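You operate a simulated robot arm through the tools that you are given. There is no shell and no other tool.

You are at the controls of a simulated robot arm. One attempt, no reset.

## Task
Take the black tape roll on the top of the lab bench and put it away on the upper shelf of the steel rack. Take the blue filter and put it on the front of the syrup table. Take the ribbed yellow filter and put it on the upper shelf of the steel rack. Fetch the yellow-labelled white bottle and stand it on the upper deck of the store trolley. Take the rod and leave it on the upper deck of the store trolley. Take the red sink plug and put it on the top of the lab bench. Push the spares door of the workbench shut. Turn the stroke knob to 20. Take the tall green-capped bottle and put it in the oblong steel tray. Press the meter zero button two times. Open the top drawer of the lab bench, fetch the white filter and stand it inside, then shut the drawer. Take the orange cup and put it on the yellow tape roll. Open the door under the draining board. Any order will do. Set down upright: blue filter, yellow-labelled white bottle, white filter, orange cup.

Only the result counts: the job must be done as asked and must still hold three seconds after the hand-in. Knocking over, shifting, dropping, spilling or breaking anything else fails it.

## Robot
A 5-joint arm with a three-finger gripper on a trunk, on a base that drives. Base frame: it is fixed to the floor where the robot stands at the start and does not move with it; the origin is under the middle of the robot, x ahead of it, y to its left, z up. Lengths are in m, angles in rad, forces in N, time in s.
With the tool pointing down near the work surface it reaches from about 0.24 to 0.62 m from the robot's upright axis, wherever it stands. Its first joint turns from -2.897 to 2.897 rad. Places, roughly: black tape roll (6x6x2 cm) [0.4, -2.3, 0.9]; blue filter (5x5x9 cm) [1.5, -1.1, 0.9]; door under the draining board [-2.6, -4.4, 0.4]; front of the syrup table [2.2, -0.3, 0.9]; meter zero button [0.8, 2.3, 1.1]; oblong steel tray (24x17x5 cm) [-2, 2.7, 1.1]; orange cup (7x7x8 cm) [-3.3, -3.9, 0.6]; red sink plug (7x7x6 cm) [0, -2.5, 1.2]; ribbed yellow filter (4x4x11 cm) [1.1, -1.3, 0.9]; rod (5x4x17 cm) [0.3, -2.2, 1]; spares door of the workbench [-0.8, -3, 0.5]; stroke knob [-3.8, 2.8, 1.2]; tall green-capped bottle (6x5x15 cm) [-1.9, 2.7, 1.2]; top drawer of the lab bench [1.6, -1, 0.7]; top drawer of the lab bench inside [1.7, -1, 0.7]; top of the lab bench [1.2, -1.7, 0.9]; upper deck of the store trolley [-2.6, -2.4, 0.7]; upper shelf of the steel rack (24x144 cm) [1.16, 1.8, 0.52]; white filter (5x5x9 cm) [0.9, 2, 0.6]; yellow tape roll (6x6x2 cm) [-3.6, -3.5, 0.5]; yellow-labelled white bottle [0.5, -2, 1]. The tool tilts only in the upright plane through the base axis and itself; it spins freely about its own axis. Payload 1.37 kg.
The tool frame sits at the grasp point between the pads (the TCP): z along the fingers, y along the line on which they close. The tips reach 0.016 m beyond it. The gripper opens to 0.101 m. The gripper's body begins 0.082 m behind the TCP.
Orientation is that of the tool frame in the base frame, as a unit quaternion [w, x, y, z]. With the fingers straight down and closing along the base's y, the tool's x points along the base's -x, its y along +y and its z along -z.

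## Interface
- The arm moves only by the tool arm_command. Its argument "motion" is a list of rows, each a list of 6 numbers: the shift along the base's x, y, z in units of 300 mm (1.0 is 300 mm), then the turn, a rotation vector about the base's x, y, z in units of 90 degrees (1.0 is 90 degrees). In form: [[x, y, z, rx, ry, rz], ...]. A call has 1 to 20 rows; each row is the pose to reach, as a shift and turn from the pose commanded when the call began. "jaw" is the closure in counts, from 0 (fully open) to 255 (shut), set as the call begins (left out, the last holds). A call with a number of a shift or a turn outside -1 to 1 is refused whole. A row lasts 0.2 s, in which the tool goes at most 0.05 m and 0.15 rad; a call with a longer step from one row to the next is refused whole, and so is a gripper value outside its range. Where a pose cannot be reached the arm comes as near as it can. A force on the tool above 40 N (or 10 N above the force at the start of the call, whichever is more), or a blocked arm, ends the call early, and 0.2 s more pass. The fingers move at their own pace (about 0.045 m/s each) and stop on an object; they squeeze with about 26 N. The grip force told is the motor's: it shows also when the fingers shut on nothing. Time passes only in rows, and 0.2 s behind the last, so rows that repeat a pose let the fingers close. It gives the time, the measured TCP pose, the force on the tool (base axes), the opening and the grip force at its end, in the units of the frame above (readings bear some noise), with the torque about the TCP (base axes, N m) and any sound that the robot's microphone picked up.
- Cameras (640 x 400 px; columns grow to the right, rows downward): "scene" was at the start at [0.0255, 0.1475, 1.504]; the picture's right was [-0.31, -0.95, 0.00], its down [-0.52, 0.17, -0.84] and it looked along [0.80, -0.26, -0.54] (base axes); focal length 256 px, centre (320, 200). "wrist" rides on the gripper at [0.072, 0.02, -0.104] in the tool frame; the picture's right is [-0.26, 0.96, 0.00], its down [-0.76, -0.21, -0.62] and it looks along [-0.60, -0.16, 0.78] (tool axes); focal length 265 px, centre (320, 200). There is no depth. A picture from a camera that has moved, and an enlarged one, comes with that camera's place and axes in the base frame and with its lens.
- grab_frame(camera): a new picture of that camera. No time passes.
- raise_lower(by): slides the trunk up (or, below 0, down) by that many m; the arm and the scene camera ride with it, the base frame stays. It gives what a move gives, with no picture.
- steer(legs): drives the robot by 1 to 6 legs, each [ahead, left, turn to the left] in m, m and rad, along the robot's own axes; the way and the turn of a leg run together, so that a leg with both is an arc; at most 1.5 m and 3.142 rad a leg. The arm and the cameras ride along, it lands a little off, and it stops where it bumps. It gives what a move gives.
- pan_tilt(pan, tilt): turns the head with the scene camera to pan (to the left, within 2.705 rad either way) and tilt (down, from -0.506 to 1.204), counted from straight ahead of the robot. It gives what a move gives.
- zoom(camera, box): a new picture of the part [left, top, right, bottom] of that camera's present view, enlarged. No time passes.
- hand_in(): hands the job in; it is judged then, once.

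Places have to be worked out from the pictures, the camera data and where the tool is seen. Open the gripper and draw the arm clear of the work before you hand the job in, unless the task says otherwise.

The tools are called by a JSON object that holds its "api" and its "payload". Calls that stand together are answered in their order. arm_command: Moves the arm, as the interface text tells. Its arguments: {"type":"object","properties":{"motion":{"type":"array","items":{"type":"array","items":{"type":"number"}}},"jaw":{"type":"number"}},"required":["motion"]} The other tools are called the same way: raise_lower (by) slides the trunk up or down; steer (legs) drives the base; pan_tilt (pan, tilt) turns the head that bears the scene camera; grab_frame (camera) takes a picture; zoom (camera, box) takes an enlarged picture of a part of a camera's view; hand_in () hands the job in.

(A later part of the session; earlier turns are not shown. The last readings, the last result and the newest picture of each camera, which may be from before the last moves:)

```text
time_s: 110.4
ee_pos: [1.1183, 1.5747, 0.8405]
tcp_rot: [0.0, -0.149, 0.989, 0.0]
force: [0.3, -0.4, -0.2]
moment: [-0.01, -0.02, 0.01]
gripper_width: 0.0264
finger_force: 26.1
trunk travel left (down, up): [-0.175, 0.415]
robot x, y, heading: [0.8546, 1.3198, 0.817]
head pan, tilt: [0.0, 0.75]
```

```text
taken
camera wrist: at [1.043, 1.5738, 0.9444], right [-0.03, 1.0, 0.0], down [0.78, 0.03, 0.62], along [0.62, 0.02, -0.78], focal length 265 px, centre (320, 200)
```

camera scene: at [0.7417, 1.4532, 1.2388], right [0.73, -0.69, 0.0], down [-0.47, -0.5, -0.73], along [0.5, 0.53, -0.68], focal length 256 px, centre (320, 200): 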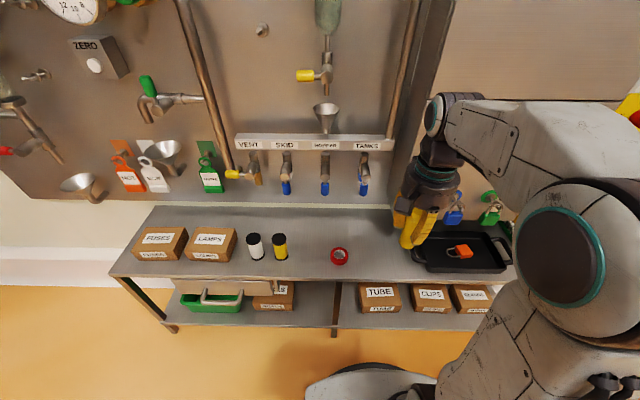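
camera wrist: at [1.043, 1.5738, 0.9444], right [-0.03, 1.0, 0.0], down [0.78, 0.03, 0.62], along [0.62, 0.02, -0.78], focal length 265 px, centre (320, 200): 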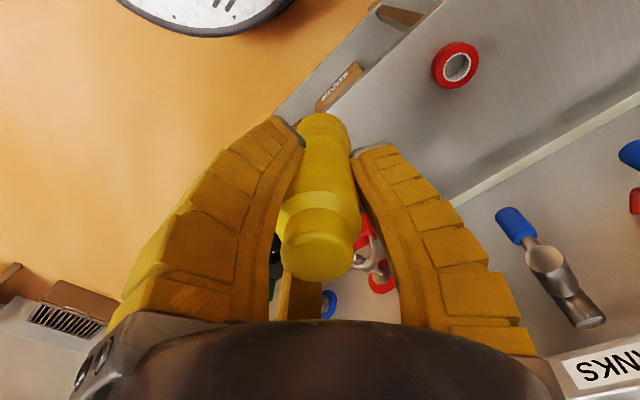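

The filter would fit at ≈(1.191, 1.685), near the shelf front between the red tape and the black tray, clear of the cabinet corner and valves. I move there horizontally, then lower partway.

{"api": "arm_command", "payload": {"motion": [[0.08, 0.12, 0, 0, 0, 0], [0.16, 0.24, 0, 0, 0, 0], [0.243, 0.368, 0, 0, 0, 0], [0.243, 0.368, -0.15, 0, 0, 0], [0.243, 0.368, -0.3, 0, 0, 0], [0.243, 0.368, -0.45, 0, 0, 0], [0.243, 0.368, -0.6, 0, 0, 0], [0.243, 0.368, -0.6, 0, 0, 0]]}}

{"api": "grab_frame", "payload": {"camera": "scene"}}

{"api": "grab_frame", "payload": {"camera": "wrist"}}

```text
time_s: 112.2
ee_pos: [1.1891, 1.6851, 0.6574]
tcp_rot: [-0.001, -0.15, 0.989, 0.0]
force: [-1.0, 1.0, -0.2]
moment: [0.0, 0.01, 0.01]
gripper_width: 0.027
finger_force: 26.0
trunk travel left (down, up): [-0.175, 0.415]
robot x, y, heading: [0.8539, 1.3166, 0.814]
head pan, tilt: [0.0, 0.75]
```

```text
taken
camera scene: at [0.7418, 1.4534, 1.2388], right [0.73, -0.69, 0.0], down [-0.47, -0.5, -0.73], along [0.5, 0.53, -0.68], focal length 256 px, centre (320, 200)
```

scene: 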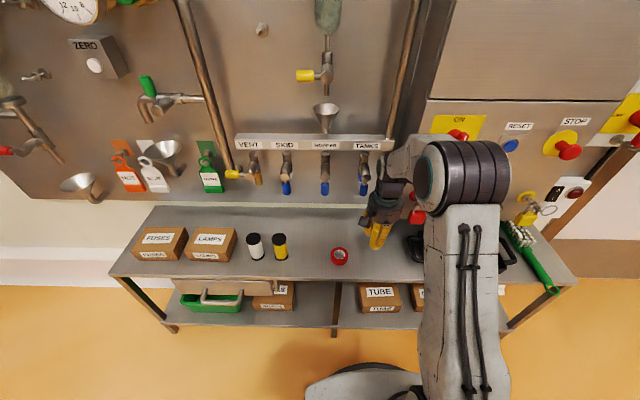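

```text
taken
camera wrist: at [1.115, 1.684, 0.7633], right [-0.03, 1.0, 0.0], down [0.78, 0.03, 0.62], along [0.62, 0.02, -0.78], focal length 265 px, centre (320, 200)
```

wrist: 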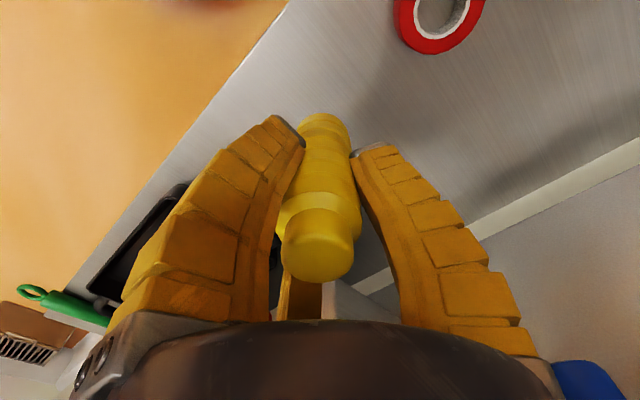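

Clear around. I lower to just above the expected contact height (z≈0.582).

{"api": "arm_command", "payload": {"motion": [[0, 0, -0.1, 0, 0, 0], [0, 0, -0.2, 0, 0, 0], [0, 0, -0.255, 0, 0, 0], [0, 0, -0.255, 0, 0, 0]]}}

```text
time_s: 113.2
ee_pos: [1.1921, 1.6842, 0.5816]
tcp_rot: [-0.001, -0.149, 0.989, 0.0]
force: [-0.1, -0.2, -0.7]
moment: [-0.01, -0.02, 0.01]
gripper_width: 0.0266
finger_force: 26.1
trunk travel left (down, up): [-0.175, 0.415]
robot x, y, heading: [0.8514, 1.3168, 0.815]
head pan, tilt: [0.0, 0.75]
```

{"api": "arm_command", "payload": {"motion": [[0, 0, -0.01, 0, 0, 0], [0, 0, -0.02, 0, 0, 0], [0, 0, -0.025, 0, 0, 0], [0, 0, -0.025, 0, 0, 0]]}}

```text
time_s: 114.2
ee_pos: [1.1922, 1.6853, 0.5764]
tcp_rot: [0.002, -0.149, 0.989, 0.001]
force: [4.0, 0.2, 14.7]
moment: [-0.01, -0.08, 0.0]
gripper_width: 0.0305
finger_force: 26.3
trunk travel left (down, up): [-0.175, 0.415]
robot x, y, heading: [0.8547, 1.3166, 0.813]
head pan, tilt: [0.0, 0.75]
```

Contact (14.7 N). I release to ~55 mm and rise.

{"api": "arm_command", "payload": {"motion": [[0, 0, 0.003, 0, 0, 0], [0, 0, 0.003, 0, 0, 0], [0, 0, 0.003, 0, 0, 0], [0, 0, 0.003, 0, 0, 0], [0, 0, 0.05, 0, 0, 0], [0, 0, 0.15, 0, 0, 0], [0, 0, 0.3, 0, 0, 0], [0, 0, 0.45, 0, 0, 0], [0, 0, 0.6, 0, 0, 0], [0, 0, 0.75, 0, 0, 0], [0, 0, 0.75, 0, 0, 0]], "jaw": 110}}

{"api": "grab_frame", "payload": {"camera": "wrist"}}

{"api": "grab_frame", "payload": {"camera": "scene"}}

```text
time_s: 116.6
ee_pos: [1.1914, 1.6852, 0.7999]
tcp_rot: [0.0, -0.149, 0.989, -0.001]
force: [-0.9, 0.3, -0.4]
moment: [-0.02, 0.01, -0.01]
gripper_width: 0.0612
finger_force: 2.5
trunk travel left (down, up): [-0.175, 0.415]
robot x, y, heading: [0.8556, 1.3191, 0.821]
head pan, tilt: [0.0, 0.75]
```

```text
taken
camera wrist: at [1.1169, 1.6845, 0.9046], right [-0.03, 1.0, 0.0], down [0.78, 0.03, 0.62], along [0.62, 0.02, -0.78], focal length 265 px, centre (320, 200)
```

wrist: 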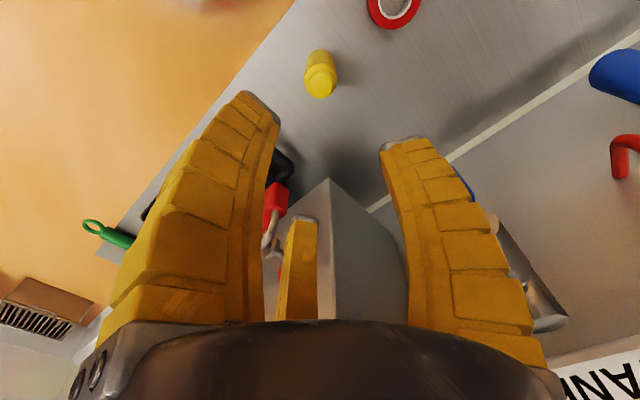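

```text
taken
camera scene: at [0.7417, 1.4532, 1.2388], right [0.73, -0.69, 0.0], down [-0.47, -0.5, -0.73], along [0.5, 0.53, -0.68], focal length 256 px, centre (320, 200)
```

scene: 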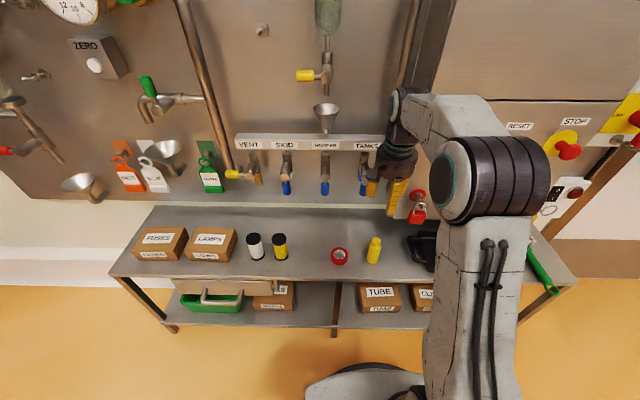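

Yellow filter stands on the shelf. Next, still at the rack, is the ZERO button; triangulated from two heights at ≈(0.808, 2.300, 1.060), facing the robot side. I back the tool out and close the fingers.

{"api": "arm_command", "payload": {"motion": [[-0.09, -0.097, 0, 0, 0, 0], [-0.18, -0.195, 0, 0, 0, 0], [-0.273, -0.292, 0, 0, 0, 0], [-0.273, -0.292, 0.15, 0, 0, 0.08], [-0.273, -0.292, 0.3, 0, 0, 0.16], [-0.273, -0.292, 0.45, 0, 0, 0.24], [-0.273, -0.292, 0.6, 0, 0, 0.33], [-0.273, -0.292, 0.6, 0, 0, 0.33]], "jaw": 255}}

```text
time_s: 118.4
ee_pos: [1.1063, 1.5991, 0.9816]
tcp_rot: [0.0, -0.399, 0.917, 0.0]
force: [-2.0, -0.2, -0.2]
moment: [0.02, -0.02, 0.01]
gripper_width: 0.0
finger_force: 25.7
trunk travel left (down, up): [-0.175, 0.415]
robot x, y, heading: [0.8563, 1.319, 0.814]
head pan, tilt: [0.0, 0.75]
```

{"api": "steer", "payload": {"legs": [[-0.12, 0.7, 0]]}}

{"api": "raise_lower", "payload": {"by": 0.1}}

{"api": "pan_tilt", "payload": {"pan": 0.0, "tilt": 0.4}}

{"api": "grab_frame", "payload": {"camera": "scene"}}

```text
time_s: 122.2
ee_pos: [0.5217, 1.9865, 0.9825]
tcp_rot: [0.0, -0.401, 0.916, 0.0]
force: [-0.2, 0.2, 0.7]
moment: [0.02, -0.02, 0.03]
gripper_width: 0.0
finger_force: 25.4
trunk travel left (down, up): [-0.175, 0.415]
robot x, y, heading: [0.2685, 1.698, 0.819]
head pan, tilt: [0.0, 0.75]
```

```text
time_s: 123.5
ee_pos: [0.5205, 1.9855, 1.0822]
tcp_rot: [0.001, -0.402, 0.916, 0.0]
force: [0.0, 0.1, 0.9]
moment: [0.0, 0.01, 0.04]
gripper_width: 0.0
finger_force: 25.7
trunk travel left (down, up): [-0.275, 0.315]
robot x, y, heading: [0.2687, 1.7009, 0.826]
head pan, tilt: [0.0, 0.75]
```

```text
time_s: 124.4
ee_pos: [0.5191, 1.9851, 1.082]
tcp_rot: [0.0, -0.402, 0.916, 0.0]
force: [-0.2, -1.2, -0.3]
moment: [0.02, -0.01, -0.01]
gripper_width: 0.0
finger_force: 25.8
trunk travel left (down, up): [-0.275, 0.315]
robot x, y, heading: [0.2687, 1.7019, 0.82]
head pan, tilt: [0.0, 0.4]
```

```text
taken
camera scene: at [0.1631, 1.8451, 1.3698], right [0.73, -0.68, 0.0], down [-0.27, -0.29, -0.92], along [0.63, 0.67, -0.39], focal length 256 px, centre (320, 200)
```

scene: 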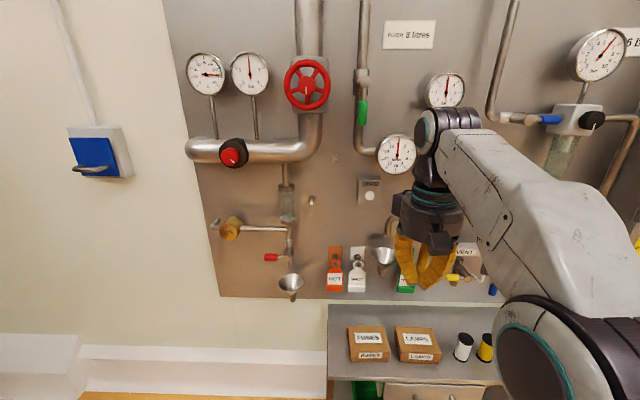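

{"api": "zoom", "payload": {"camera": "scene", "box": [330, 130, 450, 230]}}

```text
4.00 times, centred on (390, 180) of scene
camera zoom: at [0.1631, 1.8451, 1.3698], right [0.73, -0.68, 0.0], down [-0.27, -0.29, -0.92], along [0.63, 0.67, -0.39], focal length 1026 px, centre (40, 280)
```

zoom: 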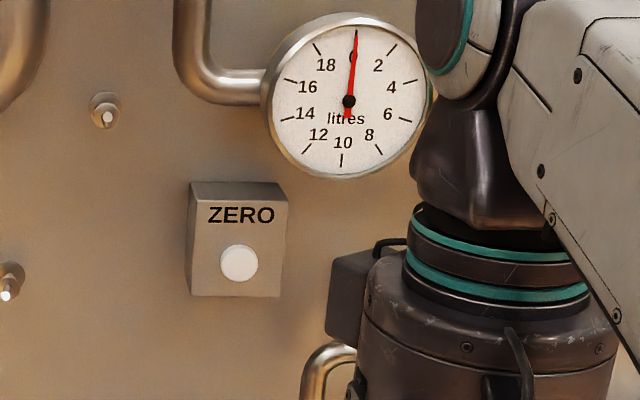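

Button confirmed at ≈(0.808, 2.300, 1.058). Now I tilt the closed gripper to horizontal, pointing at the panel, while extending slightly.

{"api": "arm_command", "payload": {"motion": [[0.025, 0.027, 0, 0.0675, -0.0609, 0], [0.05, 0.055, 0, 0.135, -0.1218, 0], [0.075, 0.082, 0, 0.2025, -0.1827, 0], [0.1, 0.11, 0, 0.27, -0.2435, 0], [0.125, 0.137, 0, 0.3376, -0.3044, 0], [0.15, 0.165, 0, 0.4051, -0.3653, 0], [0.175, 0.192, -0.02, 0.4726, -0.4262, 0], [0.2, 0.22, -0.04, 0.5401, -0.4871, 0], [0.225, 0.247, -0.06, 0.6077, -0.548, 0], [0.25, 0.275, -0.07, 0.6752, -0.6089, 0], [0.273, 0.302, -0.08, 0.7427, -0.6697, 0], [0.273, 0.302, -0.08, 0.7427, -0.6697, 0]]}}

{"api": "grab_frame", "payload": {"camera": "scene"}}

{"api": "grab_frame", "payload": {"camera": "wrist"}}

```text
time_s: 127.0
ee_pos: [0.6038, 2.0766, 1.058]
tcp_rot: [0.643, -0.286, 0.647, 0.293]
force: [0.3, 0.3, 0.8]
moment: [-0.01, 0.01, 0.01]
gripper_width: 0.0
finger_force: 26.1
trunk travel left (down, up): [-0.275, 0.315]
robot x, y, heading: [0.2699, 1.6999, 0.818]
head pan, tilt: [0.0, 0.4]
```

```text
taken
camera scene: at [0.1633, 1.8453, 1.3699], right [0.73, -0.68, 0.0], down [-0.27, -0.29, -0.92], along [0.63, 0.67, -0.39], focal length 256 px, centre (320, 200)
```

scene: 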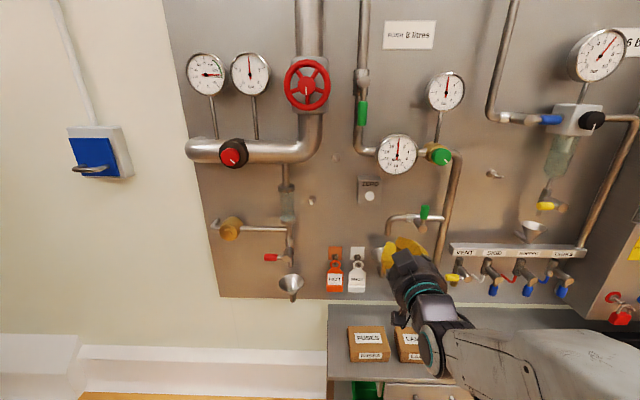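

```text
taken
camera wrist: at [0.5185, 2.0126, 0.9865], right [-0.72, 0.64, 0.28], down [-0.25, -0.61, 0.75], along [0.65, 0.47, 0.6], focal length 265 px, centre (320, 200)
```

wrist: 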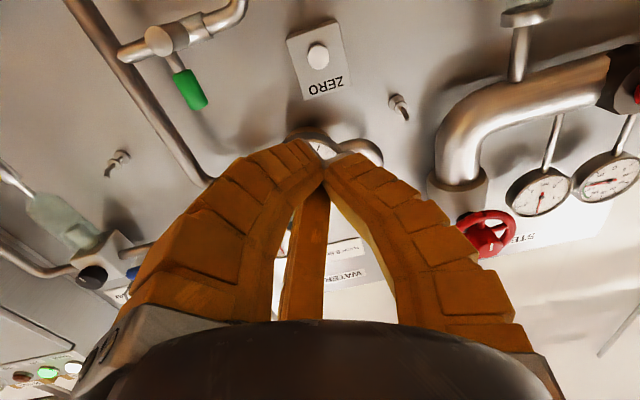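

Tool is horizontal and aligned with the button within a few mm. I drive 0.15 m ahead to bring it within about 0.14 m.

{"api": "steer", "payload": {"legs": [[0.15, 0.0, 0.0]]}}

{"api": "grab_frame", "payload": {"camera": "wrist"}}

{"api": "grab_frame", "payload": {"camera": "scene"}}

```text
time_s: 128.3
ee_pos: [0.7028, 2.184, 1.0576]
tcp_rot: [0.643, -0.286, 0.647, 0.293]
force: [0.4, 0.8, -1.7]
moment: [0.02, -0.03, 0.01]
gripper_width: 0.0
finger_force: 25.7
trunk travel left (down, up): [-0.275, 0.315]
robot x, y, heading: [0.3698, 1.8087, 0.82]
head pan, tilt: [0.0, 0.4]
```

```text
taken
camera wrist: at [0.6176, 2.1211, 0.987], right [-0.72, 0.64, 0.28], down [-0.25, -0.61, 0.75], along [0.65, 0.47, 0.6], focal length 265 px, centre (320, 200)
```

wrist: 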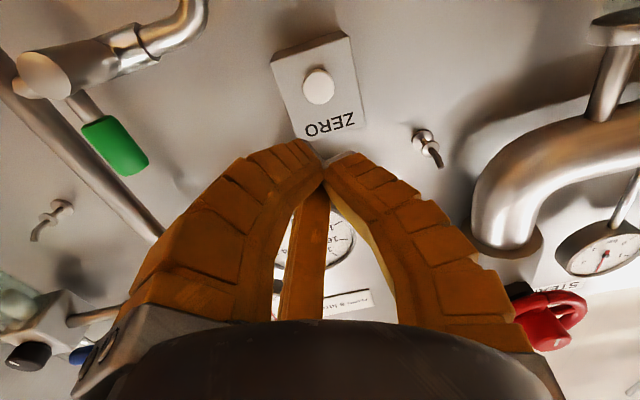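

```text
taken
camera scene: at [0.2627, 1.9527, 1.3699], right [0.73, -0.68, 0.0], down [-0.26, -0.29, -0.92], along [0.63, 0.68, -0.39], focal length 256 px, centre (320, 200)
```

scene: 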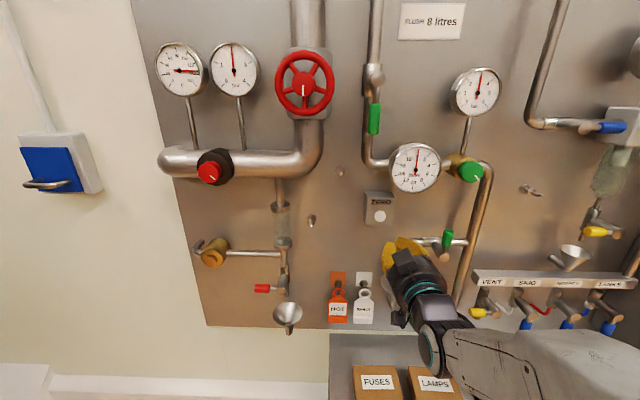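

Wrist camera confirms the button at (0.808, 2.303, 1.057). I advance 0.13 m to just short of it.

{"api": "arm_command", "payload": {"motion": [[0.096, 0.108, 0, 0, 0, 0], [0.192, 0.216, 0, 0, 0, 0], [0.288, 0.324, 0, 0, 0, 0], [0.288, 0.324, 0, 0, 0, 0]]}}

{"api": "grab_frame", "payload": {"camera": "wrist"}}

```text
time_s: 129.3
ee_pos: [0.7889, 2.2825, 1.0575]
tcp_rot: [0.643, -0.287, 0.646, 0.295]
force: [-0.2, 0.1, 0.0]
moment: [0.02, 0.01, 0.03]
gripper_width: 0.0
finger_force: 25.3
trunk travel left (down, up): [-0.275, 0.315]
robot x, y, heading: [0.3662, 1.8136, 0.828]
head pan, tilt: [0.0, 0.4]
```

```text
taken
camera wrist: at [0.7042, 2.2188, 0.9869], right [-0.72, 0.64, 0.28], down [-0.25, -0.61, 0.75], along [0.65, 0.47, 0.6], focal length 265 px, centre (320, 200)
```

wrist: 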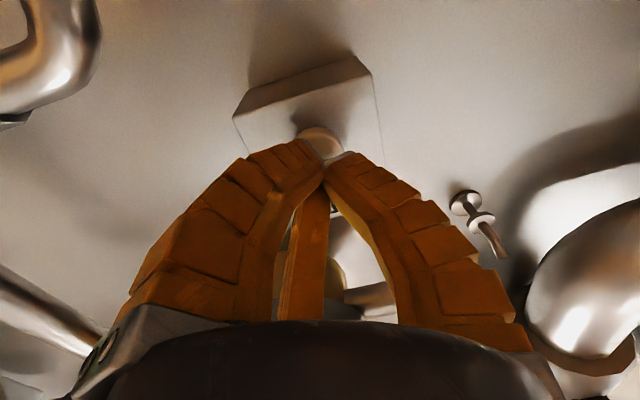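

Fingertips are just short of the button, centred. I creep forward in 2 mm rows.

{"api": "arm_command", "payload": {"motion": [[0.0044, 0.005, 0, 0, 0, 0], [0.0089, 0.01, 0, 0, 0, 0], [0.0133, 0.015, 0, 0, 0, 0], [0.0178, 0.02, 0, 0, 0, 0], [0.022, 0.025, 0, 0, 0, 0]]}}

```text
time_s: 130.5
ee_pos: [0.7943, 2.288, 1.0575]
tcp_rot: [0.643, -0.287, 0.646, 0.295]
force: [0.1, 0.4, 0.3]
moment: [-0.04, -0.01, 0.01]
gripper_width: 0.0
finger_force: 25.4
trunk travel left (down, up): [-0.275, 0.315]
robot x, y, heading: [0.3684, 1.8113, 0.825]
head pan, tilt: [0.0, 0.4]
```

{"api": "arm_command", "payload": {"motion": [[0.0044, 0.005, 0, 0, 0, 0], [0.0089, 0.01, 0, 0, 0, 0], [0.0133, 0.015, 0, 0, 0, 0], [0.0178, 0.02, 0, 0, 0, 0]]}}

```text
time_s: 131.5
ee_pos: [0.7989, 2.2935, 1.0583]
tcp_rot: [0.643, -0.286, 0.647, 0.294]
force: [-9.2, -11.9, -2.4]
moment: [-0.02, 0.05, -0.09]
gripper_width: 0.006
finger_force: 28.3
trunk travel left (down, up): [-0.275, 0.315]
robot x, y, heading: [0.3673, 1.8077, 0.828]
head pan, tilt: [0.0, 0.4]
heard: click
```

A click: first press registered. I withdraw 2.5 cm so the button releases, and check.

{"api": "arm_command", "payload": {"motion": [[-0.0178, -0.02, 0, 0, 0, 0], [-0.035, -0.04, 0, 0, 0, 0], [-0.055, -0.062, 0, 0, 0, 0], [-0.055, -0.062, 0, 0, 0, 0]]}}

{"api": "zoom", "payload": {"camera": "scene", "box": [330, 120, 490, 220]}}

```text
time_s: 132.5
ee_pos: [0.7832, 2.2772, 1.0584]
tcp_rot: [0.643, -0.286, 0.646, 0.294]
force: [-1.2, 0.2, 1.0]
moment: [0.0, 0.01, 0.0]
gripper_width: 0.0
finger_force: 27.7
trunk travel left (down, up): [-0.275, 0.315]
robot x, y, heading: [0.3642, 1.8105, 0.823]
head pan, tilt: [0.0, 0.4]
```

```text
4.00 times, centred on (410, 170) of scene
camera zoom: at [0.2627, 1.9528, 1.3699], right [0.73, -0.68, 0.0], down [-0.26, -0.29, -0.92], along [0.63, 0.68, -0.39], focal length 1026 px, centre (-40, 320)
```

zoom: 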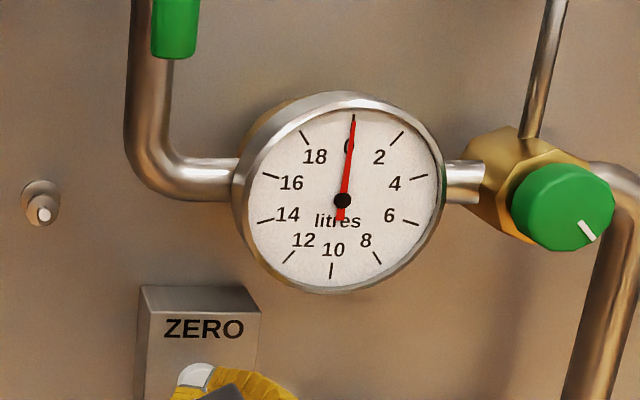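

Second press: same stroke forward again.

{"api": "arm_command", "payload": {"motion": [[0.025, 0.028, 0, 0, 0, 0], [0.037, 0.042, 0, 0, 0, 0], [0.042, 0.047, 0, 0, 0, 0], [0.046, 0.052, 0, 0, 0, 0], [0.05, 0.057, 0, 0, 0, 0], [0.055, 0.062, 0, 0, 0, 0]]}}

```text
time_s: 133.9
ee_pos: [0.7988, 2.2924, 1.0595]
tcp_rot: [0.643, -0.286, 0.647, 0.295]
force: [-11.5, -13.3, -4.0]
moment: [-0.01, 0.06, -0.07]
gripper_width: 0.006
finger_force: 28.3
trunk travel left (down, up): [-0.275, 0.315]
robot x, y, heading: [0.3687, 1.8115, 0.826]
head pan, tilt: [0.0, 0.4]
heard: click
```

Second click. I withdraw straight back well clear of the panel.

{"api": "arm_command", "payload": {"motion": [[-0.022, -0.025, 0, 0, 0, 0], [-0.07, -0.08, 0, 0, 0, 0], [-0.16, -0.18, 0, 0, 0, 0], [-0.26, -0.29, 0, 0, 0, 0], [-0.34, -0.38, 0, 0, 0, 0], [-0.34, -0.38, 0, 0, 0, 0]]}}

{"api": "steer", "payload": {"legs": [[-0.2, -0.3, 0.0]]}}

```text
time_s: 135.3
ee_pos: [0.6978, 2.1788, 1.0594]
tcp_rot: [0.644, -0.285, 0.647, 0.293]
force: [1.0, -0.2, 0.4]
moment: [-0.02, -0.02, -0.03]
gripper_width: 0.0001
finger_force: 28.2
trunk travel left (down, up): [-0.275, 0.315]
robot x, y, heading: [0.3685, 1.8076, 0.828]
head pan, tilt: [0.0, 0.4]
```

```text
time_s: 137.6
ee_pos: [0.7802, 1.8312, 1.0573]
tcp_rot: [0.643, -0.286, 0.647, 0.294]
force: [-0.8, 0.2, 0.4]
moment: [-0.01, 0.0, -0.03]
gripper_width: 0.0
finger_force: 28.2
trunk travel left (down, up): [-0.275, 0.315]
robot x, y, heading: [0.4538, 1.4613, 0.826]
head pan, tilt: [0.0, 0.4]
```

Both presses done. Next I open the lab bench's top drawer. Its handle triangulates to about (1.49, −0.83, 0.77), so I keep the tool horizontal and drive to stand in front of it.

{"api": "steer", "payload": {"legs": [[0, 0, -1.564], [0.8, -0.5, 0], [0.65, -0.5, 0]]}}

{"api": "pan_tilt", "payload": {"pan": 0.0, "tilt": 0.65}}

{"api": "grab_frame", "payload": {"camera": "scene"}}

{"api": "grab_frame", "payload": {"camera": "wrist"}}

```text
time_s: 150.4
ee_pos: [1.286, -0.5849, 1.0583]
tcp_rot: [0.665, 0.248, 0.662, -0.24]
force: [0.8, 0.1, -0.1]
moment: [0.04, 0.05, -0.02]
gripper_width: 0.0
finger_force: 28.2
trunk travel left (down, up): [-0.275, 0.315]
robot x, y, heading: [0.91, -0.2622, -0.724]
head pan, tilt: [0.0, 0.4]
```

```text
time_s: 151.2
ee_pos: [1.2871, -0.5847, 1.0577]
tcp_rot: [0.665, 0.248, 0.662, -0.24]
force: [-0.3, 0.4, -0.4]
moment: [0.01, -0.02, 0.0]
gripper_width: 0.0
finger_force: 28.0
trunk travel left (down, up): [-0.275, 0.315]
robot x, y, heading: [0.9103, -0.2624, -0.725]
head pan, tilt: [0.0, 0.649]
```

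```text
taken
camera scene: at [1.0476, -0.1488, 1.3474], right [-0.66, -0.75, 0.0], down [-0.45, 0.4, -0.8], along [0.6, -0.53, -0.6], focal length 256 px, centre (320, 200)
```

scene: 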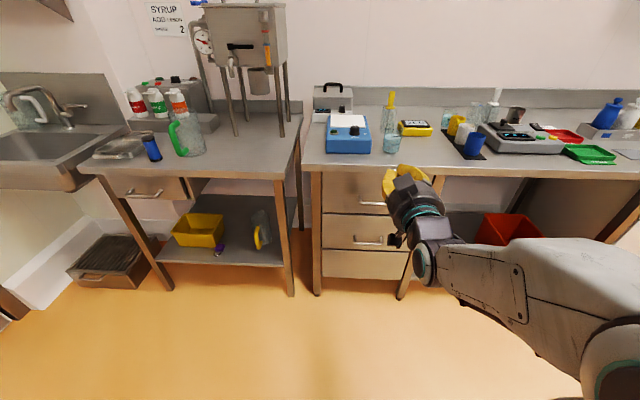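

```text
taken
camera wrist: at [1.2208, -0.4996, 0.9863], right [0.62, 0.73, 0.28], down [-0.61, 0.24, 0.75], along [0.49, -0.64, 0.6], focal length 265 px, centre (320, 200)
```

wrist: 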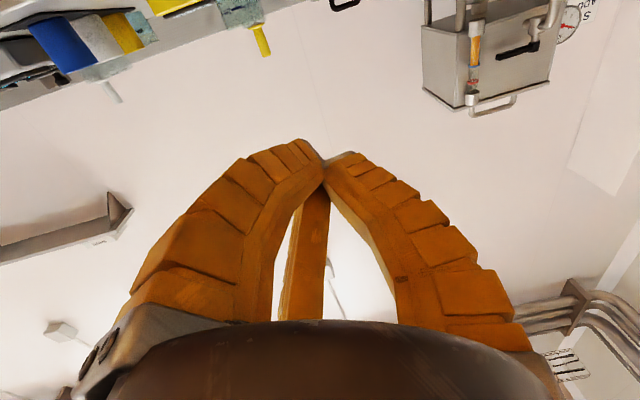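

{"api": "zoom", "payload": {"camera": "scene", "box": [290, 130, 450, 300]}}

```text
2.35 times, centred on (370, 215) of scene
camera zoom: at [1.0476, -0.1488, 1.3474], right [-0.66, -0.75, 0.0], down [-0.45, 0.4, -0.8], along [0.6, -0.53, -0.6], focal length 603 px, centre (202, 165)
```

zoom: 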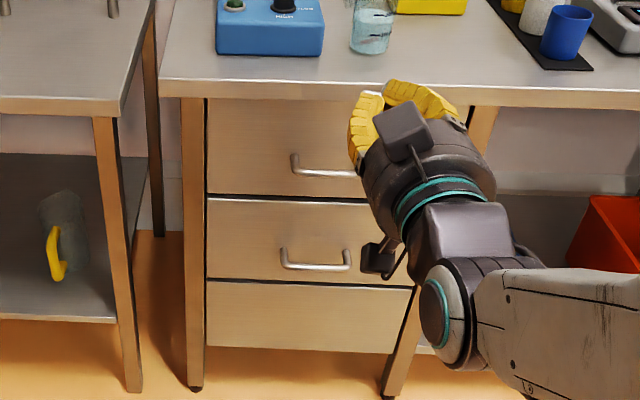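

I'll lower the trunk and roll the gripper 90° so its fingers close vertically on the handle bar, with the jaw half open.

{"api": "arm_command", "payload": {"motion": [[0, 0, 0, 0.0692, -0.0589, 0], [0, 0, 0, 0.1384, -0.1177, 0], [0, 0, 0, 0.2077, -0.1766, 0], [0, 0, 0, 0.2769, -0.2355, 0], [0, 0, 0, 0.3461, -0.2944, 0], [0, 0, 0, 0.4153, -0.3532, 0], [0, 0, 0, 0.4845, -0.4121, 0], [0, 0, 0, 0.5537, -0.471, 0], [0, 0, 0, 0.623, -0.5299, 0], [0, 0, 0, 0.6922, -0.5887, 0], [0, 0, 0, 0.7614, -0.6476, 0], [0, 0, 0, 0.7614, -0.6476, 0]], "jaw": 90}}

{"api": "raise_lower", "payload": {"by": -0.22}}

{"api": "grab_frame", "payload": {"camera": "scene"}}

{"api": "grab_frame", "payload": {"camera": "wrist"}}

```text
time_s: 153.8
ee_pos: [1.2872, -0.5839, 1.0574]
tcp_rot: [0.639, 0.644, 0.292, 0.302]
force: [-0.2, 0.1, -0.4]
moment: [0.0, -0.01, -0.01]
gripper_width: 0.0687
finger_force: 2.6
trunk travel left (down, up): [-0.275, 0.315]
robot x, y, heading: [0.9123, -0.2645, -0.73]
head pan, tilt: [0.0, 0.649]
```

```text
time_s: 156.1
ee_pos: [1.2872, -0.5842, 0.8373]
tcp_rot: [0.64, 0.643, 0.293, 0.301]
force: [0.5, -0.4, 0.6]
moment: [0.01, -0.02, 0.01]
gripper_width: 0.0684
finger_force: 2.4
trunk travel left (down, up): [-0.055, 0.535]
robot x, y, heading: [0.9084, -0.2621, -0.723]
head pan, tilt: [0.0, 0.649]
```

```text
taken
camera scene: at [1.0476, -0.1488, 1.1274], right [-0.66, -0.75, 0.0], down [-0.45, 0.4, -0.8], along [0.6, -0.53, -0.6], focal length 256 px, centre (320, 200)
```

scene: 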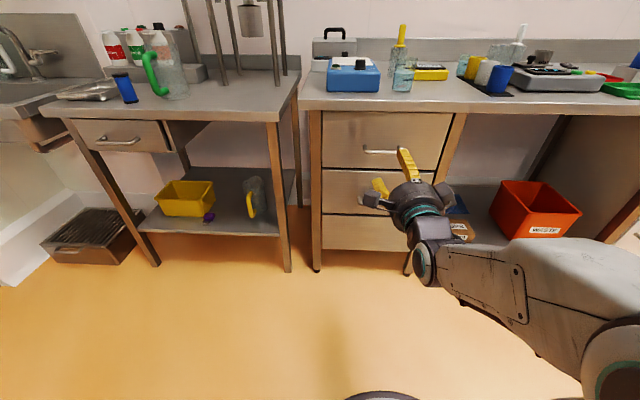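

```text
taken
camera wrist: at [1.2539, -0.4601, 0.8587], right [-0.18, -0.21, 0.96], down [-0.96, -0.17, -0.22], along [0.21, -0.96, -0.17], focal length 265 px, centre (320, 200)
```

wrist: 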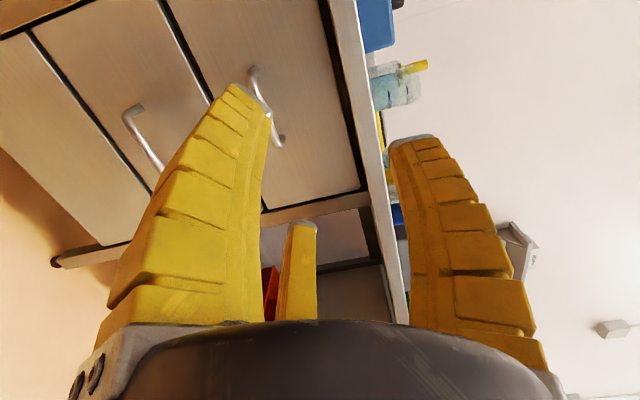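

{"api": "zoom", "payload": {"camera": "scene", "box": [330, 100, 450, 200]}}

{"api": "zoom", "payload": {"camera": "wrist", "box": [180, 20, 340, 170]}}

```text
4.00 times, centred on (390, 150) of scene
camera zoom: at [1.0476, -0.1488, 1.1274], right [-0.66, -0.75, 0.0], down [-0.45, 0.4, -0.8], along [0.6, -0.53, -0.6], focal length 1026 px, centre (40, 400)
```

zoom: 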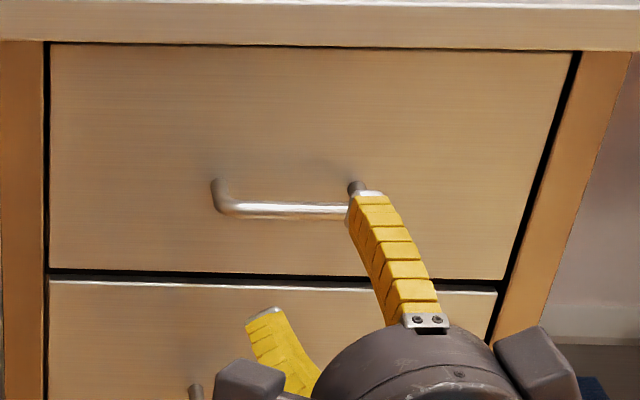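

```text
2.67 times, centred on (260, 95) of wrist
camera zoom: at [1.2539, -0.4601, 0.8587], right [-0.18, -0.21, 0.96], down [-0.96, -0.17, -0.22], along [0.21, -0.96, -0.17], focal length 708 px, centre (480, 480)
```

zoom: 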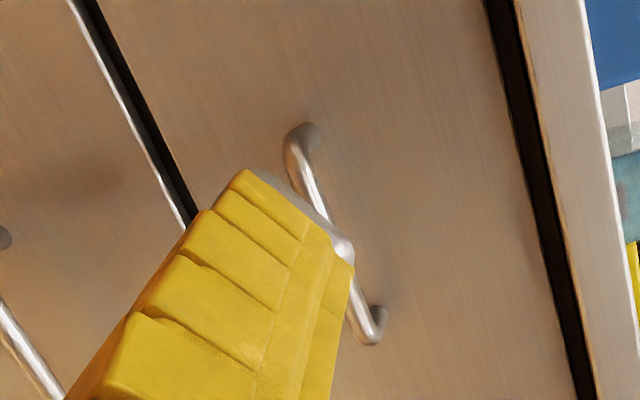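

The top-drawer handle bar is at ≈(1.483, −0.810, 0.741). I lower the tool by 9.6 cm, then drive closer so the arm points straight at it.

{"api": "arm_command", "payload": {"motion": [[0, 0, -0.11, 0, 0, 0], [0, 0, -0.22, 0, 0, 0], [0, 0, -0.32, 0, 0, 0], [0, 0, -0.32, 0, 0, 0]]}}

{"api": "steer", "payload": {"legs": [[0.19, -0.022, 0.0]]}}

{"api": "grab_frame", "payload": {"camera": "scene"}}

{"api": "grab_frame", "payload": {"camera": "wrist"}}

```text
time_s: 157.1
ee_pos: [1.3105, -0.6022, 0.7541]
tcp_rot: [0.64, 0.643, 0.293, 0.3]
force: [0.2, 0.2, 0.4]
moment: [0.03, 0.01, 0.01]
gripper_width: 0.0687
finger_force: 1.6
out of reach, approached as far as the arm can: row 2, 3, 4
trunk travel left (down, up): [-0.055, 0.535]
robot x, y, heading: [0.9115, -0.2622, -0.719]
head pan, tilt: [0.0, 0.649]
```

```text
time_s: 158.6
ee_pos: [1.4348, -0.746, 0.7541]
tcp_rot: [0.641, 0.644, 0.292, 0.299]
force: [-0.3, 0.3, 0.1]
moment: [0.06, -0.02, -0.01]
gripper_width: 0.0686
finger_force: 2.2
trunk travel left (down, up): [-0.055, 0.535]
robot x, y, heading: [1.0334, -0.4036, -0.729]
head pan, tilt: [0.0, 0.649]
```

```text
taken
camera scene: at [1.1745, -0.2908, 1.1274], right [-0.67, -0.75, 0.0], down [-0.45, 0.4, -0.8], along [0.59, -0.53, -0.6], focal length 256 px, centre (320, 200)
```

scene: 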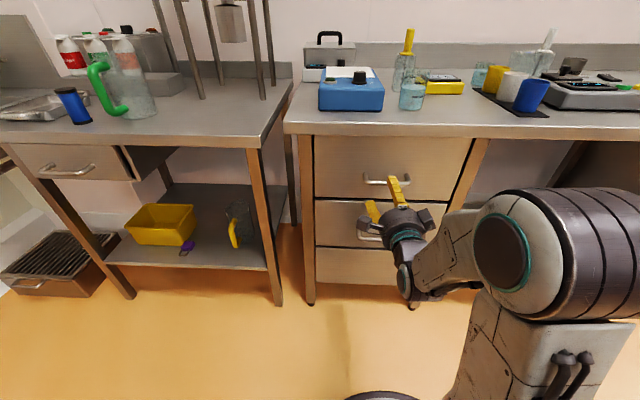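

```text
taken
camera wrist: at [1.4019, -0.6221, 0.7753], right [-0.18, -0.21, 0.96], down [-0.96, -0.17, -0.22], along [0.21, -0.96, -0.17], focal length 265 px, centre (320, 200)
```

wrist: 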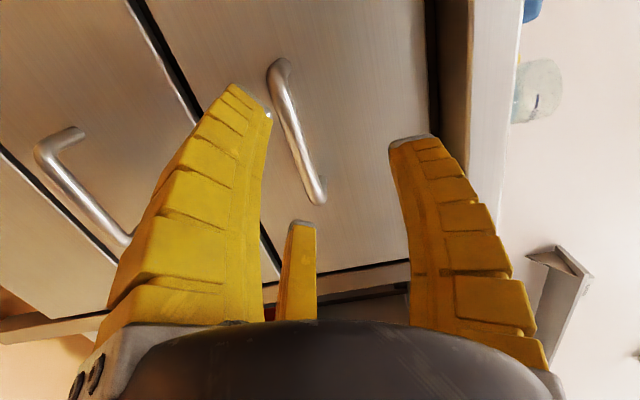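

The arm hit its low limit at z≈0.754; the bar is at ≈0.738. I lower the trunk another 3 cm and then re-read.

{"api": "raise_lower", "payload": {"by": -0.03}}

```text
time_s: 159.4
ee_pos: [1.4342, -0.746, 0.7237]
tcp_rot: [0.641, 0.644, 0.292, 0.299]
force: [0.3, -0.1, 0.5]
moment: [-0.02, -0.04, -0.01]
gripper_width: 0.0683
finger_force: 1.9
trunk travel left (down, up): [-0.025, 0.565]
robot x, y, heading: [1.0387, -0.4042, -0.733]
head pan, tilt: [0.0, 0.649]
```

{"api": "arm_command", "payload": {"motion": [[0.0, 0.0, 0.047, 0, 0, 0], [0.05, -0.062, 0.047, 0, 0, -0.005], [0.1, -0.123, 0.047, 0, 0, -0.01], [0.15, -0.185, 0.047, 0, 0, -0.015], [0.173, -0.213, 0.047, 0, 0, -0.016], [0.173, -0.213, 0.047, 0, 0, -0.016]]}}

{"api": "grab_frame", "payload": {"camera": "wrist"}}

{"api": "zoom", "payload": {"camera": "scene", "box": [330, 120, 450, 240]}}

```text
time_s: 160.8
ee_pos: [1.4857, -0.8097, 0.7372]
tcp_rot: [0.645, 0.648, 0.283, 0.289]
force: [0.3, 0.5, -0.3]
moment: [0.0, -0.03, 0.03]
gripper_width: 0.0685
finger_force: 2.5
trunk travel left (down, up): [-0.025, 0.565]
robot x, y, heading: [1.0358, -0.4036, -0.73]
head pan, tilt: [0.0, 0.649]
```

```text
taken
camera wrist: at [1.4567, -0.6853, 0.7588], right [-0.18, -0.2, 0.96], down [-0.97, -0.14, -0.22], along [0.18, -0.97, -0.17], focal length 265 px, centre (320, 200)
```

wrist: 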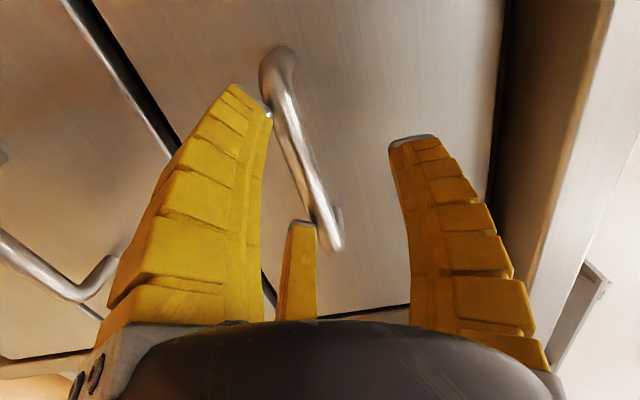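

```text
3.33 times, centred on (390, 180) of scene
camera zoom: at [1.1745, -0.2908, 1.0974], right [-0.67, -0.75, 0.0], down [-0.45, 0.4, -0.8], along [0.59, -0.53, -0.6], focal length 855 px, centre (87, 267)
```

zoom: 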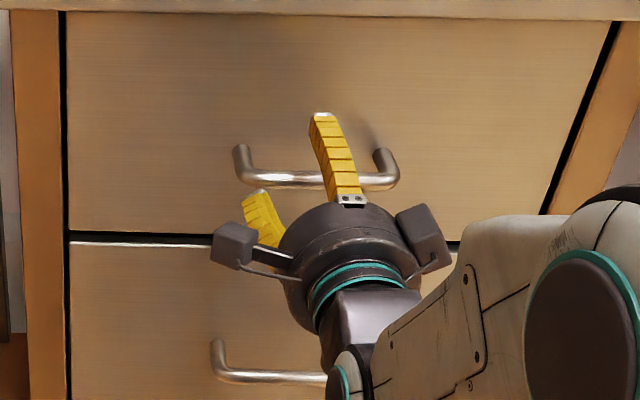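

Bar is between the fingers laterally, but roughly 3 cm ahead of the TCP and ~1 cm lower. I advance 2.2 cm and drop 8 mm.

{"api": "arm_command", "payload": {"motion": [[0, 0, -0.027, 0, 0, 0], [0.027, -0.0245, -0.027, 0, 0, 0], [0.054, -0.049, -0.027, 0, 0, 0], [0.054, -0.049, -0.027, 0, 0, 0]]}}

{"api": "grab_frame", "payload": {"camera": "wrist"}}

```text
time_s: 161.8
ee_pos: [1.5015, -0.8245, 0.73]
tcp_rot: [0.644, 0.648, 0.283, 0.291]
force: [0.7, -0.2, 0.3]
moment: [0.0, 0.01, 0.0]
gripper_width: 0.0686
finger_force: 2.7
trunk travel left (down, up): [-0.025, 0.565]
robot x, y, heading: [1.0375, -0.4056, -0.73]
head pan, tilt: [0.0, 0.649]
```

```text
taken
camera wrist: at [1.4731, -0.6997, 0.7511], right [-0.18, -0.2, 0.96], down [-0.97, -0.14, -0.22], along [0.18, -0.97, -0.17], focal length 265 px, centre (320, 200)
```

wrist: 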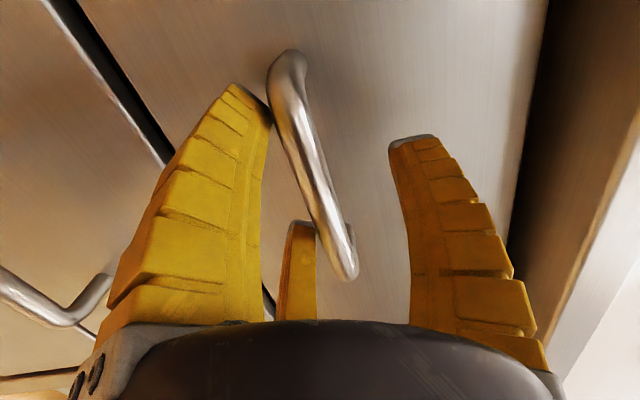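

Bar is now ~2.2 cm ahead of the TCP and centred in height. I advance 1.4 cm more and close.

{"api": "arm_command", "payload": {"motion": [[0.017, -0.0155, 0, 0, 0, 0], [0.035, -0.031, 0, 0, 0, 0], [0.035, -0.031, 0, 0, 0, 0]]}}

{"api": "arm_command", "payload": {"motion": [[0, 0, 0, 0, 0, 0], [0, 0, 0, 0, 0, 0], [0, 0, 0, 0, 0, 0], [0, 0, 0, 0, 0, 0], [0, 0, 0, 0, 0, 0]], "jaw": 255}}

{"api": "grab_frame", "payload": {"camera": "wrist"}}

```text
time_s: 162.6
ee_pos: [1.5116, -0.8332, 0.7306]
tcp_rot: [0.644, 0.648, 0.284, 0.29]
force: [1.3, 0.4, 0.3]
moment: [0.03, 0.0, 0.0]
gripper_width: 0.0686
finger_force: 2.7
trunk travel left (down, up): [-0.025, 0.565]
robot x, y, heading: [1.0382, -0.4025, -0.732]
head pan, tilt: [0.0, 0.649]
```

```text
time_s: 163.8
ee_pos: [1.5137, -0.8341, 0.7225]
tcp_rot: [0.639, 0.654, 0.286, 0.288]
force: [7.8, -0.4, -26.4]
moment: [-0.35, -0.19, -0.07]
gripper_width: 0.009
finger_force: 28.0
trunk travel left (down, up): [-0.025, 0.565]
robot x, y, heading: [1.0344, -0.4053, -0.73]
head pan, tilt: [0.0, 0.649]
```

```text
taken
camera wrist: at [1.4852, -0.7093, 0.7462], right [-0.17, -0.22, 0.96], down [-0.97, -0.14, -0.2], along [0.18, -0.97, -0.18], focal length 265 px, centre (320, 200)
```

wrist: 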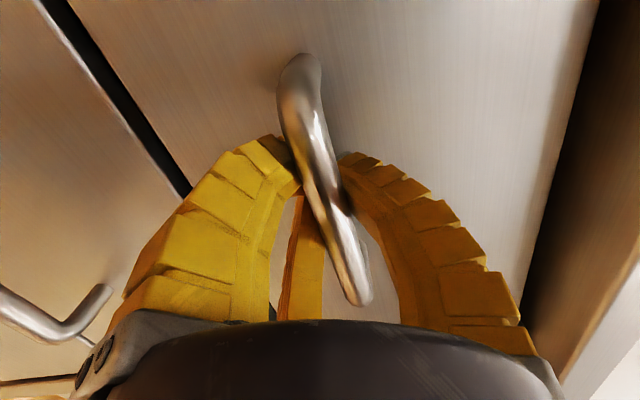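

Bar gripped (9 mm), with some vertical load because the bar sits ~8 mm lower. I relieve that by lowering slightly, then pull by driving back.

{"api": "arm_command", "payload": {"motion": [[0, 0, -0.012, 0, 0, 0], [0, 0, -0.024, 0, 0, 0], [0, 0, -0.024, 0, 0, 0]]}}

{"api": "steer", "payload": {"legs": [[-0.12, 0.0, 0.0]]}}

{"api": "grab_frame", "payload": {"camera": "scene"}}

```text
time_s: 164.6
ee_pos: [1.5146, -0.8343, 0.7218]
tcp_rot: [0.645, 0.648, 0.284, 0.29]
force: [9.9, 0.3, -10.9]
moment: [-0.17, -0.02, -0.1]
gripper_width: 0.0085
finger_force: 28.0
trunk travel left (down, up): [-0.025, 0.565]
robot x, y, heading: [1.0376, -0.4028, -0.727]
head pan, tilt: [0.0, 0.649]
```

```text
time_s: 165.8
ee_pos: [1.4225, -0.7554, 0.7228]
tcp_rot: [0.644, 0.648, 0.283, 0.291]
force: [0.3, -2.2, -5.7]
moment: [-0.06, -0.14, 0.02]
gripper_width: 0.0061
finger_force: 28.3
trunk travel left (down, up): [-0.025, 0.565]
robot x, y, heading: [0.9478, -0.3212, -0.731]
head pan, tilt: [0.0, 0.649]
```

```text
taken
camera scene: at [1.0856, -0.2118, 1.0974], right [-0.67, -0.75, 0.0], down [-0.45, 0.4, -0.8], along [0.59, -0.53, -0.61], focal length 256 px, centre (320, 200)
```

scene: 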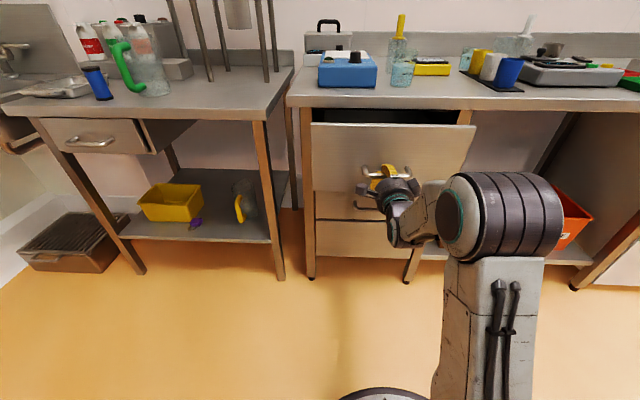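

The drawer is opening. I pull another 0.16 m.

{"api": "steer", "payload": {"legs": [[-0.16, 0.0, 0.0]]}}

{"api": "grab_frame", "payload": {"camera": "scene"}}

```text
time_s: 167.2
ee_pos: [1.3002, -0.6501, 0.7233]
tcp_rot: [0.646, 0.649, 0.281, 0.288]
force: [-0.8, -1.3, -1.5]
moment: [0.03, -0.06, 0.06]
gripper_width: 0.0
finger_force: 27.6
trunk travel left (down, up): [-0.025, 0.565]
robot x, y, heading: [0.8274, -0.217, -0.732]
head pan, tilt: [0.0, 0.649]
```

```text
taken
camera scene: at [0.9659, -0.1047, 1.0974], right [-0.67, -0.74, 0.0], down [-0.45, 0.4, -0.8], along [0.59, -0.53, -0.6], focal length 256 px, centre (320, 200)
```

scene: 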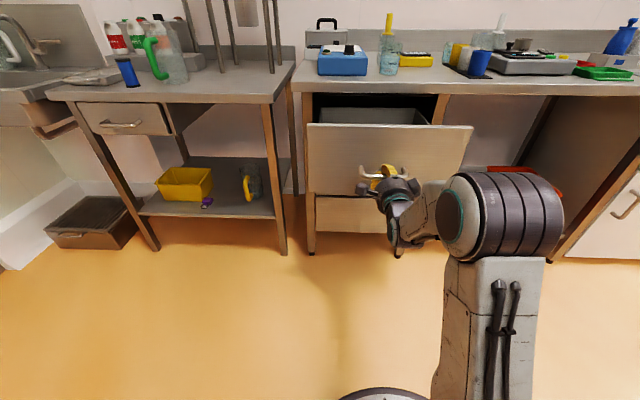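

{"api": "grab_frame", "payload": {"camera": "wrist"}}

{"api": "zoom", "payload": {"camera": "scene", "box": [290, 90, 490, 230]}}

```text
taken
camera wrist: at [1.2728, -0.5251, 0.745], right [-0.19, -0.2, 0.96], down [-0.97, -0.14, -0.22], along [0.18, -0.97, -0.17], focal length 265 px, centre (320, 200)
```

wrist: 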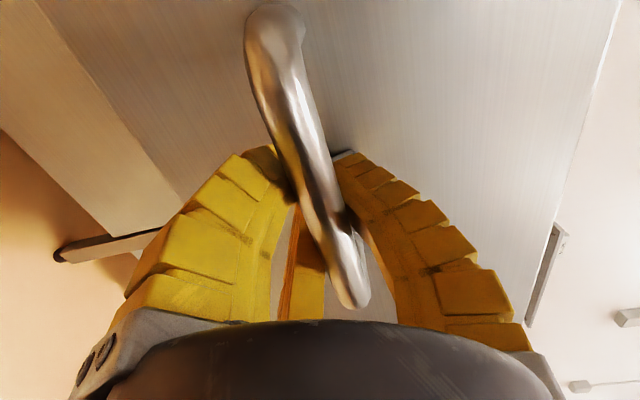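

```text
2.86 times, centred on (390, 160) of scene
camera zoom: at [0.9659, -0.1047, 1.0974], right [-0.67, -0.74, 0.0], down [-0.45, 0.4, -0.8], along [0.59, -0.53, -0.6], focal length 733 px, centre (120, 314)
```

zoom: 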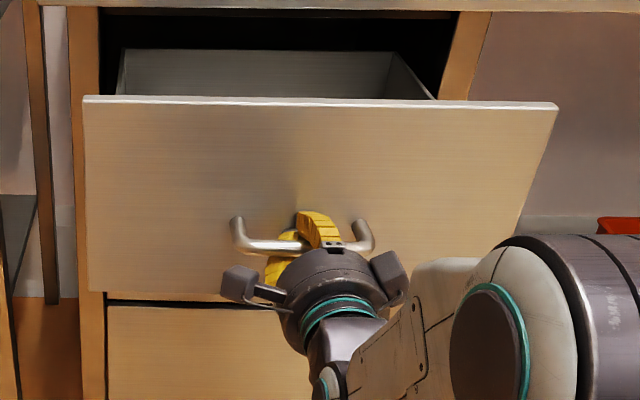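

The drawer is open about 0.27 m. I open the jaw and check it's free of the bar before backing off.

{"api": "arm_command", "payload": {"motion": [[0, 0, 0, 0, 0, 0], [0, 0, 0, 0, 0, 0], [0, 0, 0, 0, 0, 0], [0, 0, 0, 0, 0, 0], [0, 0, 0, 0, 0, 0]], "jaw": 70}}

{"api": "grab_frame", "payload": {"camera": "wrist"}}

```text
time_s: 168.4
ee_pos: [1.3017, -0.6494, 0.7225]
tcp_rot: [0.646, 0.648, 0.282, 0.288]
force: [0.0, 0.4, 0.4]
moment: [0.02, -0.01, -0.02]
gripper_width: 0.0764
finger_force: 1.7
trunk travel left (down, up): [-0.025, 0.565]
robot x, y, heading: [0.8294, -0.218, -0.732]
head pan, tilt: [0.0, 0.649]
```

```text
taken
camera wrist: at [1.2728, -0.525, 0.745], right [-0.19, -0.2, 0.96], down [-0.97, -0.14, -0.22], along [0.18, -0.97, -0.17], focal length 265 px, centre (320, 200)
```

wrist: 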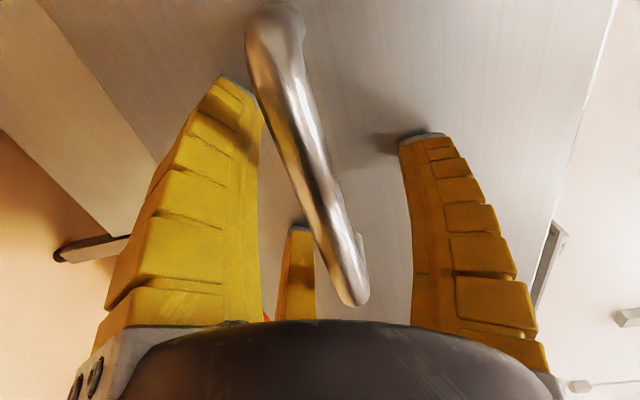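

Free. I back off 0.25 m and view the open drawer.

{"api": "steer", "payload": {"legs": [[-0.25, 0.0, 0.0]]}}

{"api": "raise_lower", "payload": {"by": 0.4}}

{"api": "pan_tilt", "payload": {"pan": 0.0, "tilt": 0.6}}

{"api": "grab_frame", "payload": {"camera": "scene"}}

```text
time_s: 170.3
ee_pos: [1.1144, -0.4792, 0.7225]
tcp_rot: [0.645, 0.648, 0.283, 0.29]
force: [-0.4, 0.2, 0.6]
moment: [-0.04, 0.0, 0.02]
gripper_width: 0.0759
finger_force: 1.6
trunk travel left (down, up): [-0.025, 0.565]
robot x, y, heading: [0.6408, -0.0467, -0.729]
head pan, tilt: [0.0, 0.649]
```

```text
time_s: 174.1
ee_pos: [1.1151, -0.4778, 1.1226]
tcp_rot: [0.645, 0.648, 0.283, 0.29]
force: [0.6, -0.7, -0.2]
moment: [0.01, 0.02, -0.01]
gripper_width: 0.076
finger_force: 2.2
trunk travel left (down, up): [-0.425, 0.165]
robot x, y, heading: [0.6422, -0.0498, -0.732]
head pan, tilt: [0.0, 0.649]
```

```text
time_s: 174.8
ee_pos: [1.1143, -0.4785, 1.1224]
tcp_rot: [0.645, 0.648, 0.283, 0.29]
force: [-0.3, 0.8, -0.3]
moment: [-0.02, 0.02, 0.0]
gripper_width: 0.0759
finger_force: 1.9
trunk travel left (down, up): [-0.425, 0.165]
robot x, y, heading: [0.6377, -0.0464, -0.729]
head pan, tilt: [0.0, 0.6]
```

```text
taken
camera scene: at [0.7781, 0.0641, 1.5016], right [-0.67, -0.75, 0.0], down [-0.42, 0.38, -0.82], along [0.62, -0.55, -0.57], focal length 256 px, centre (320, 200)
```

scene: 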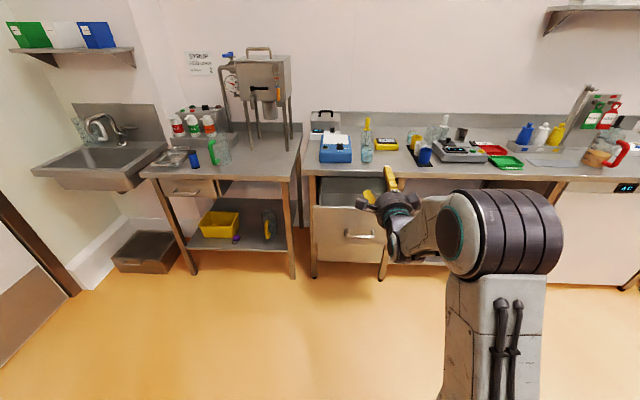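

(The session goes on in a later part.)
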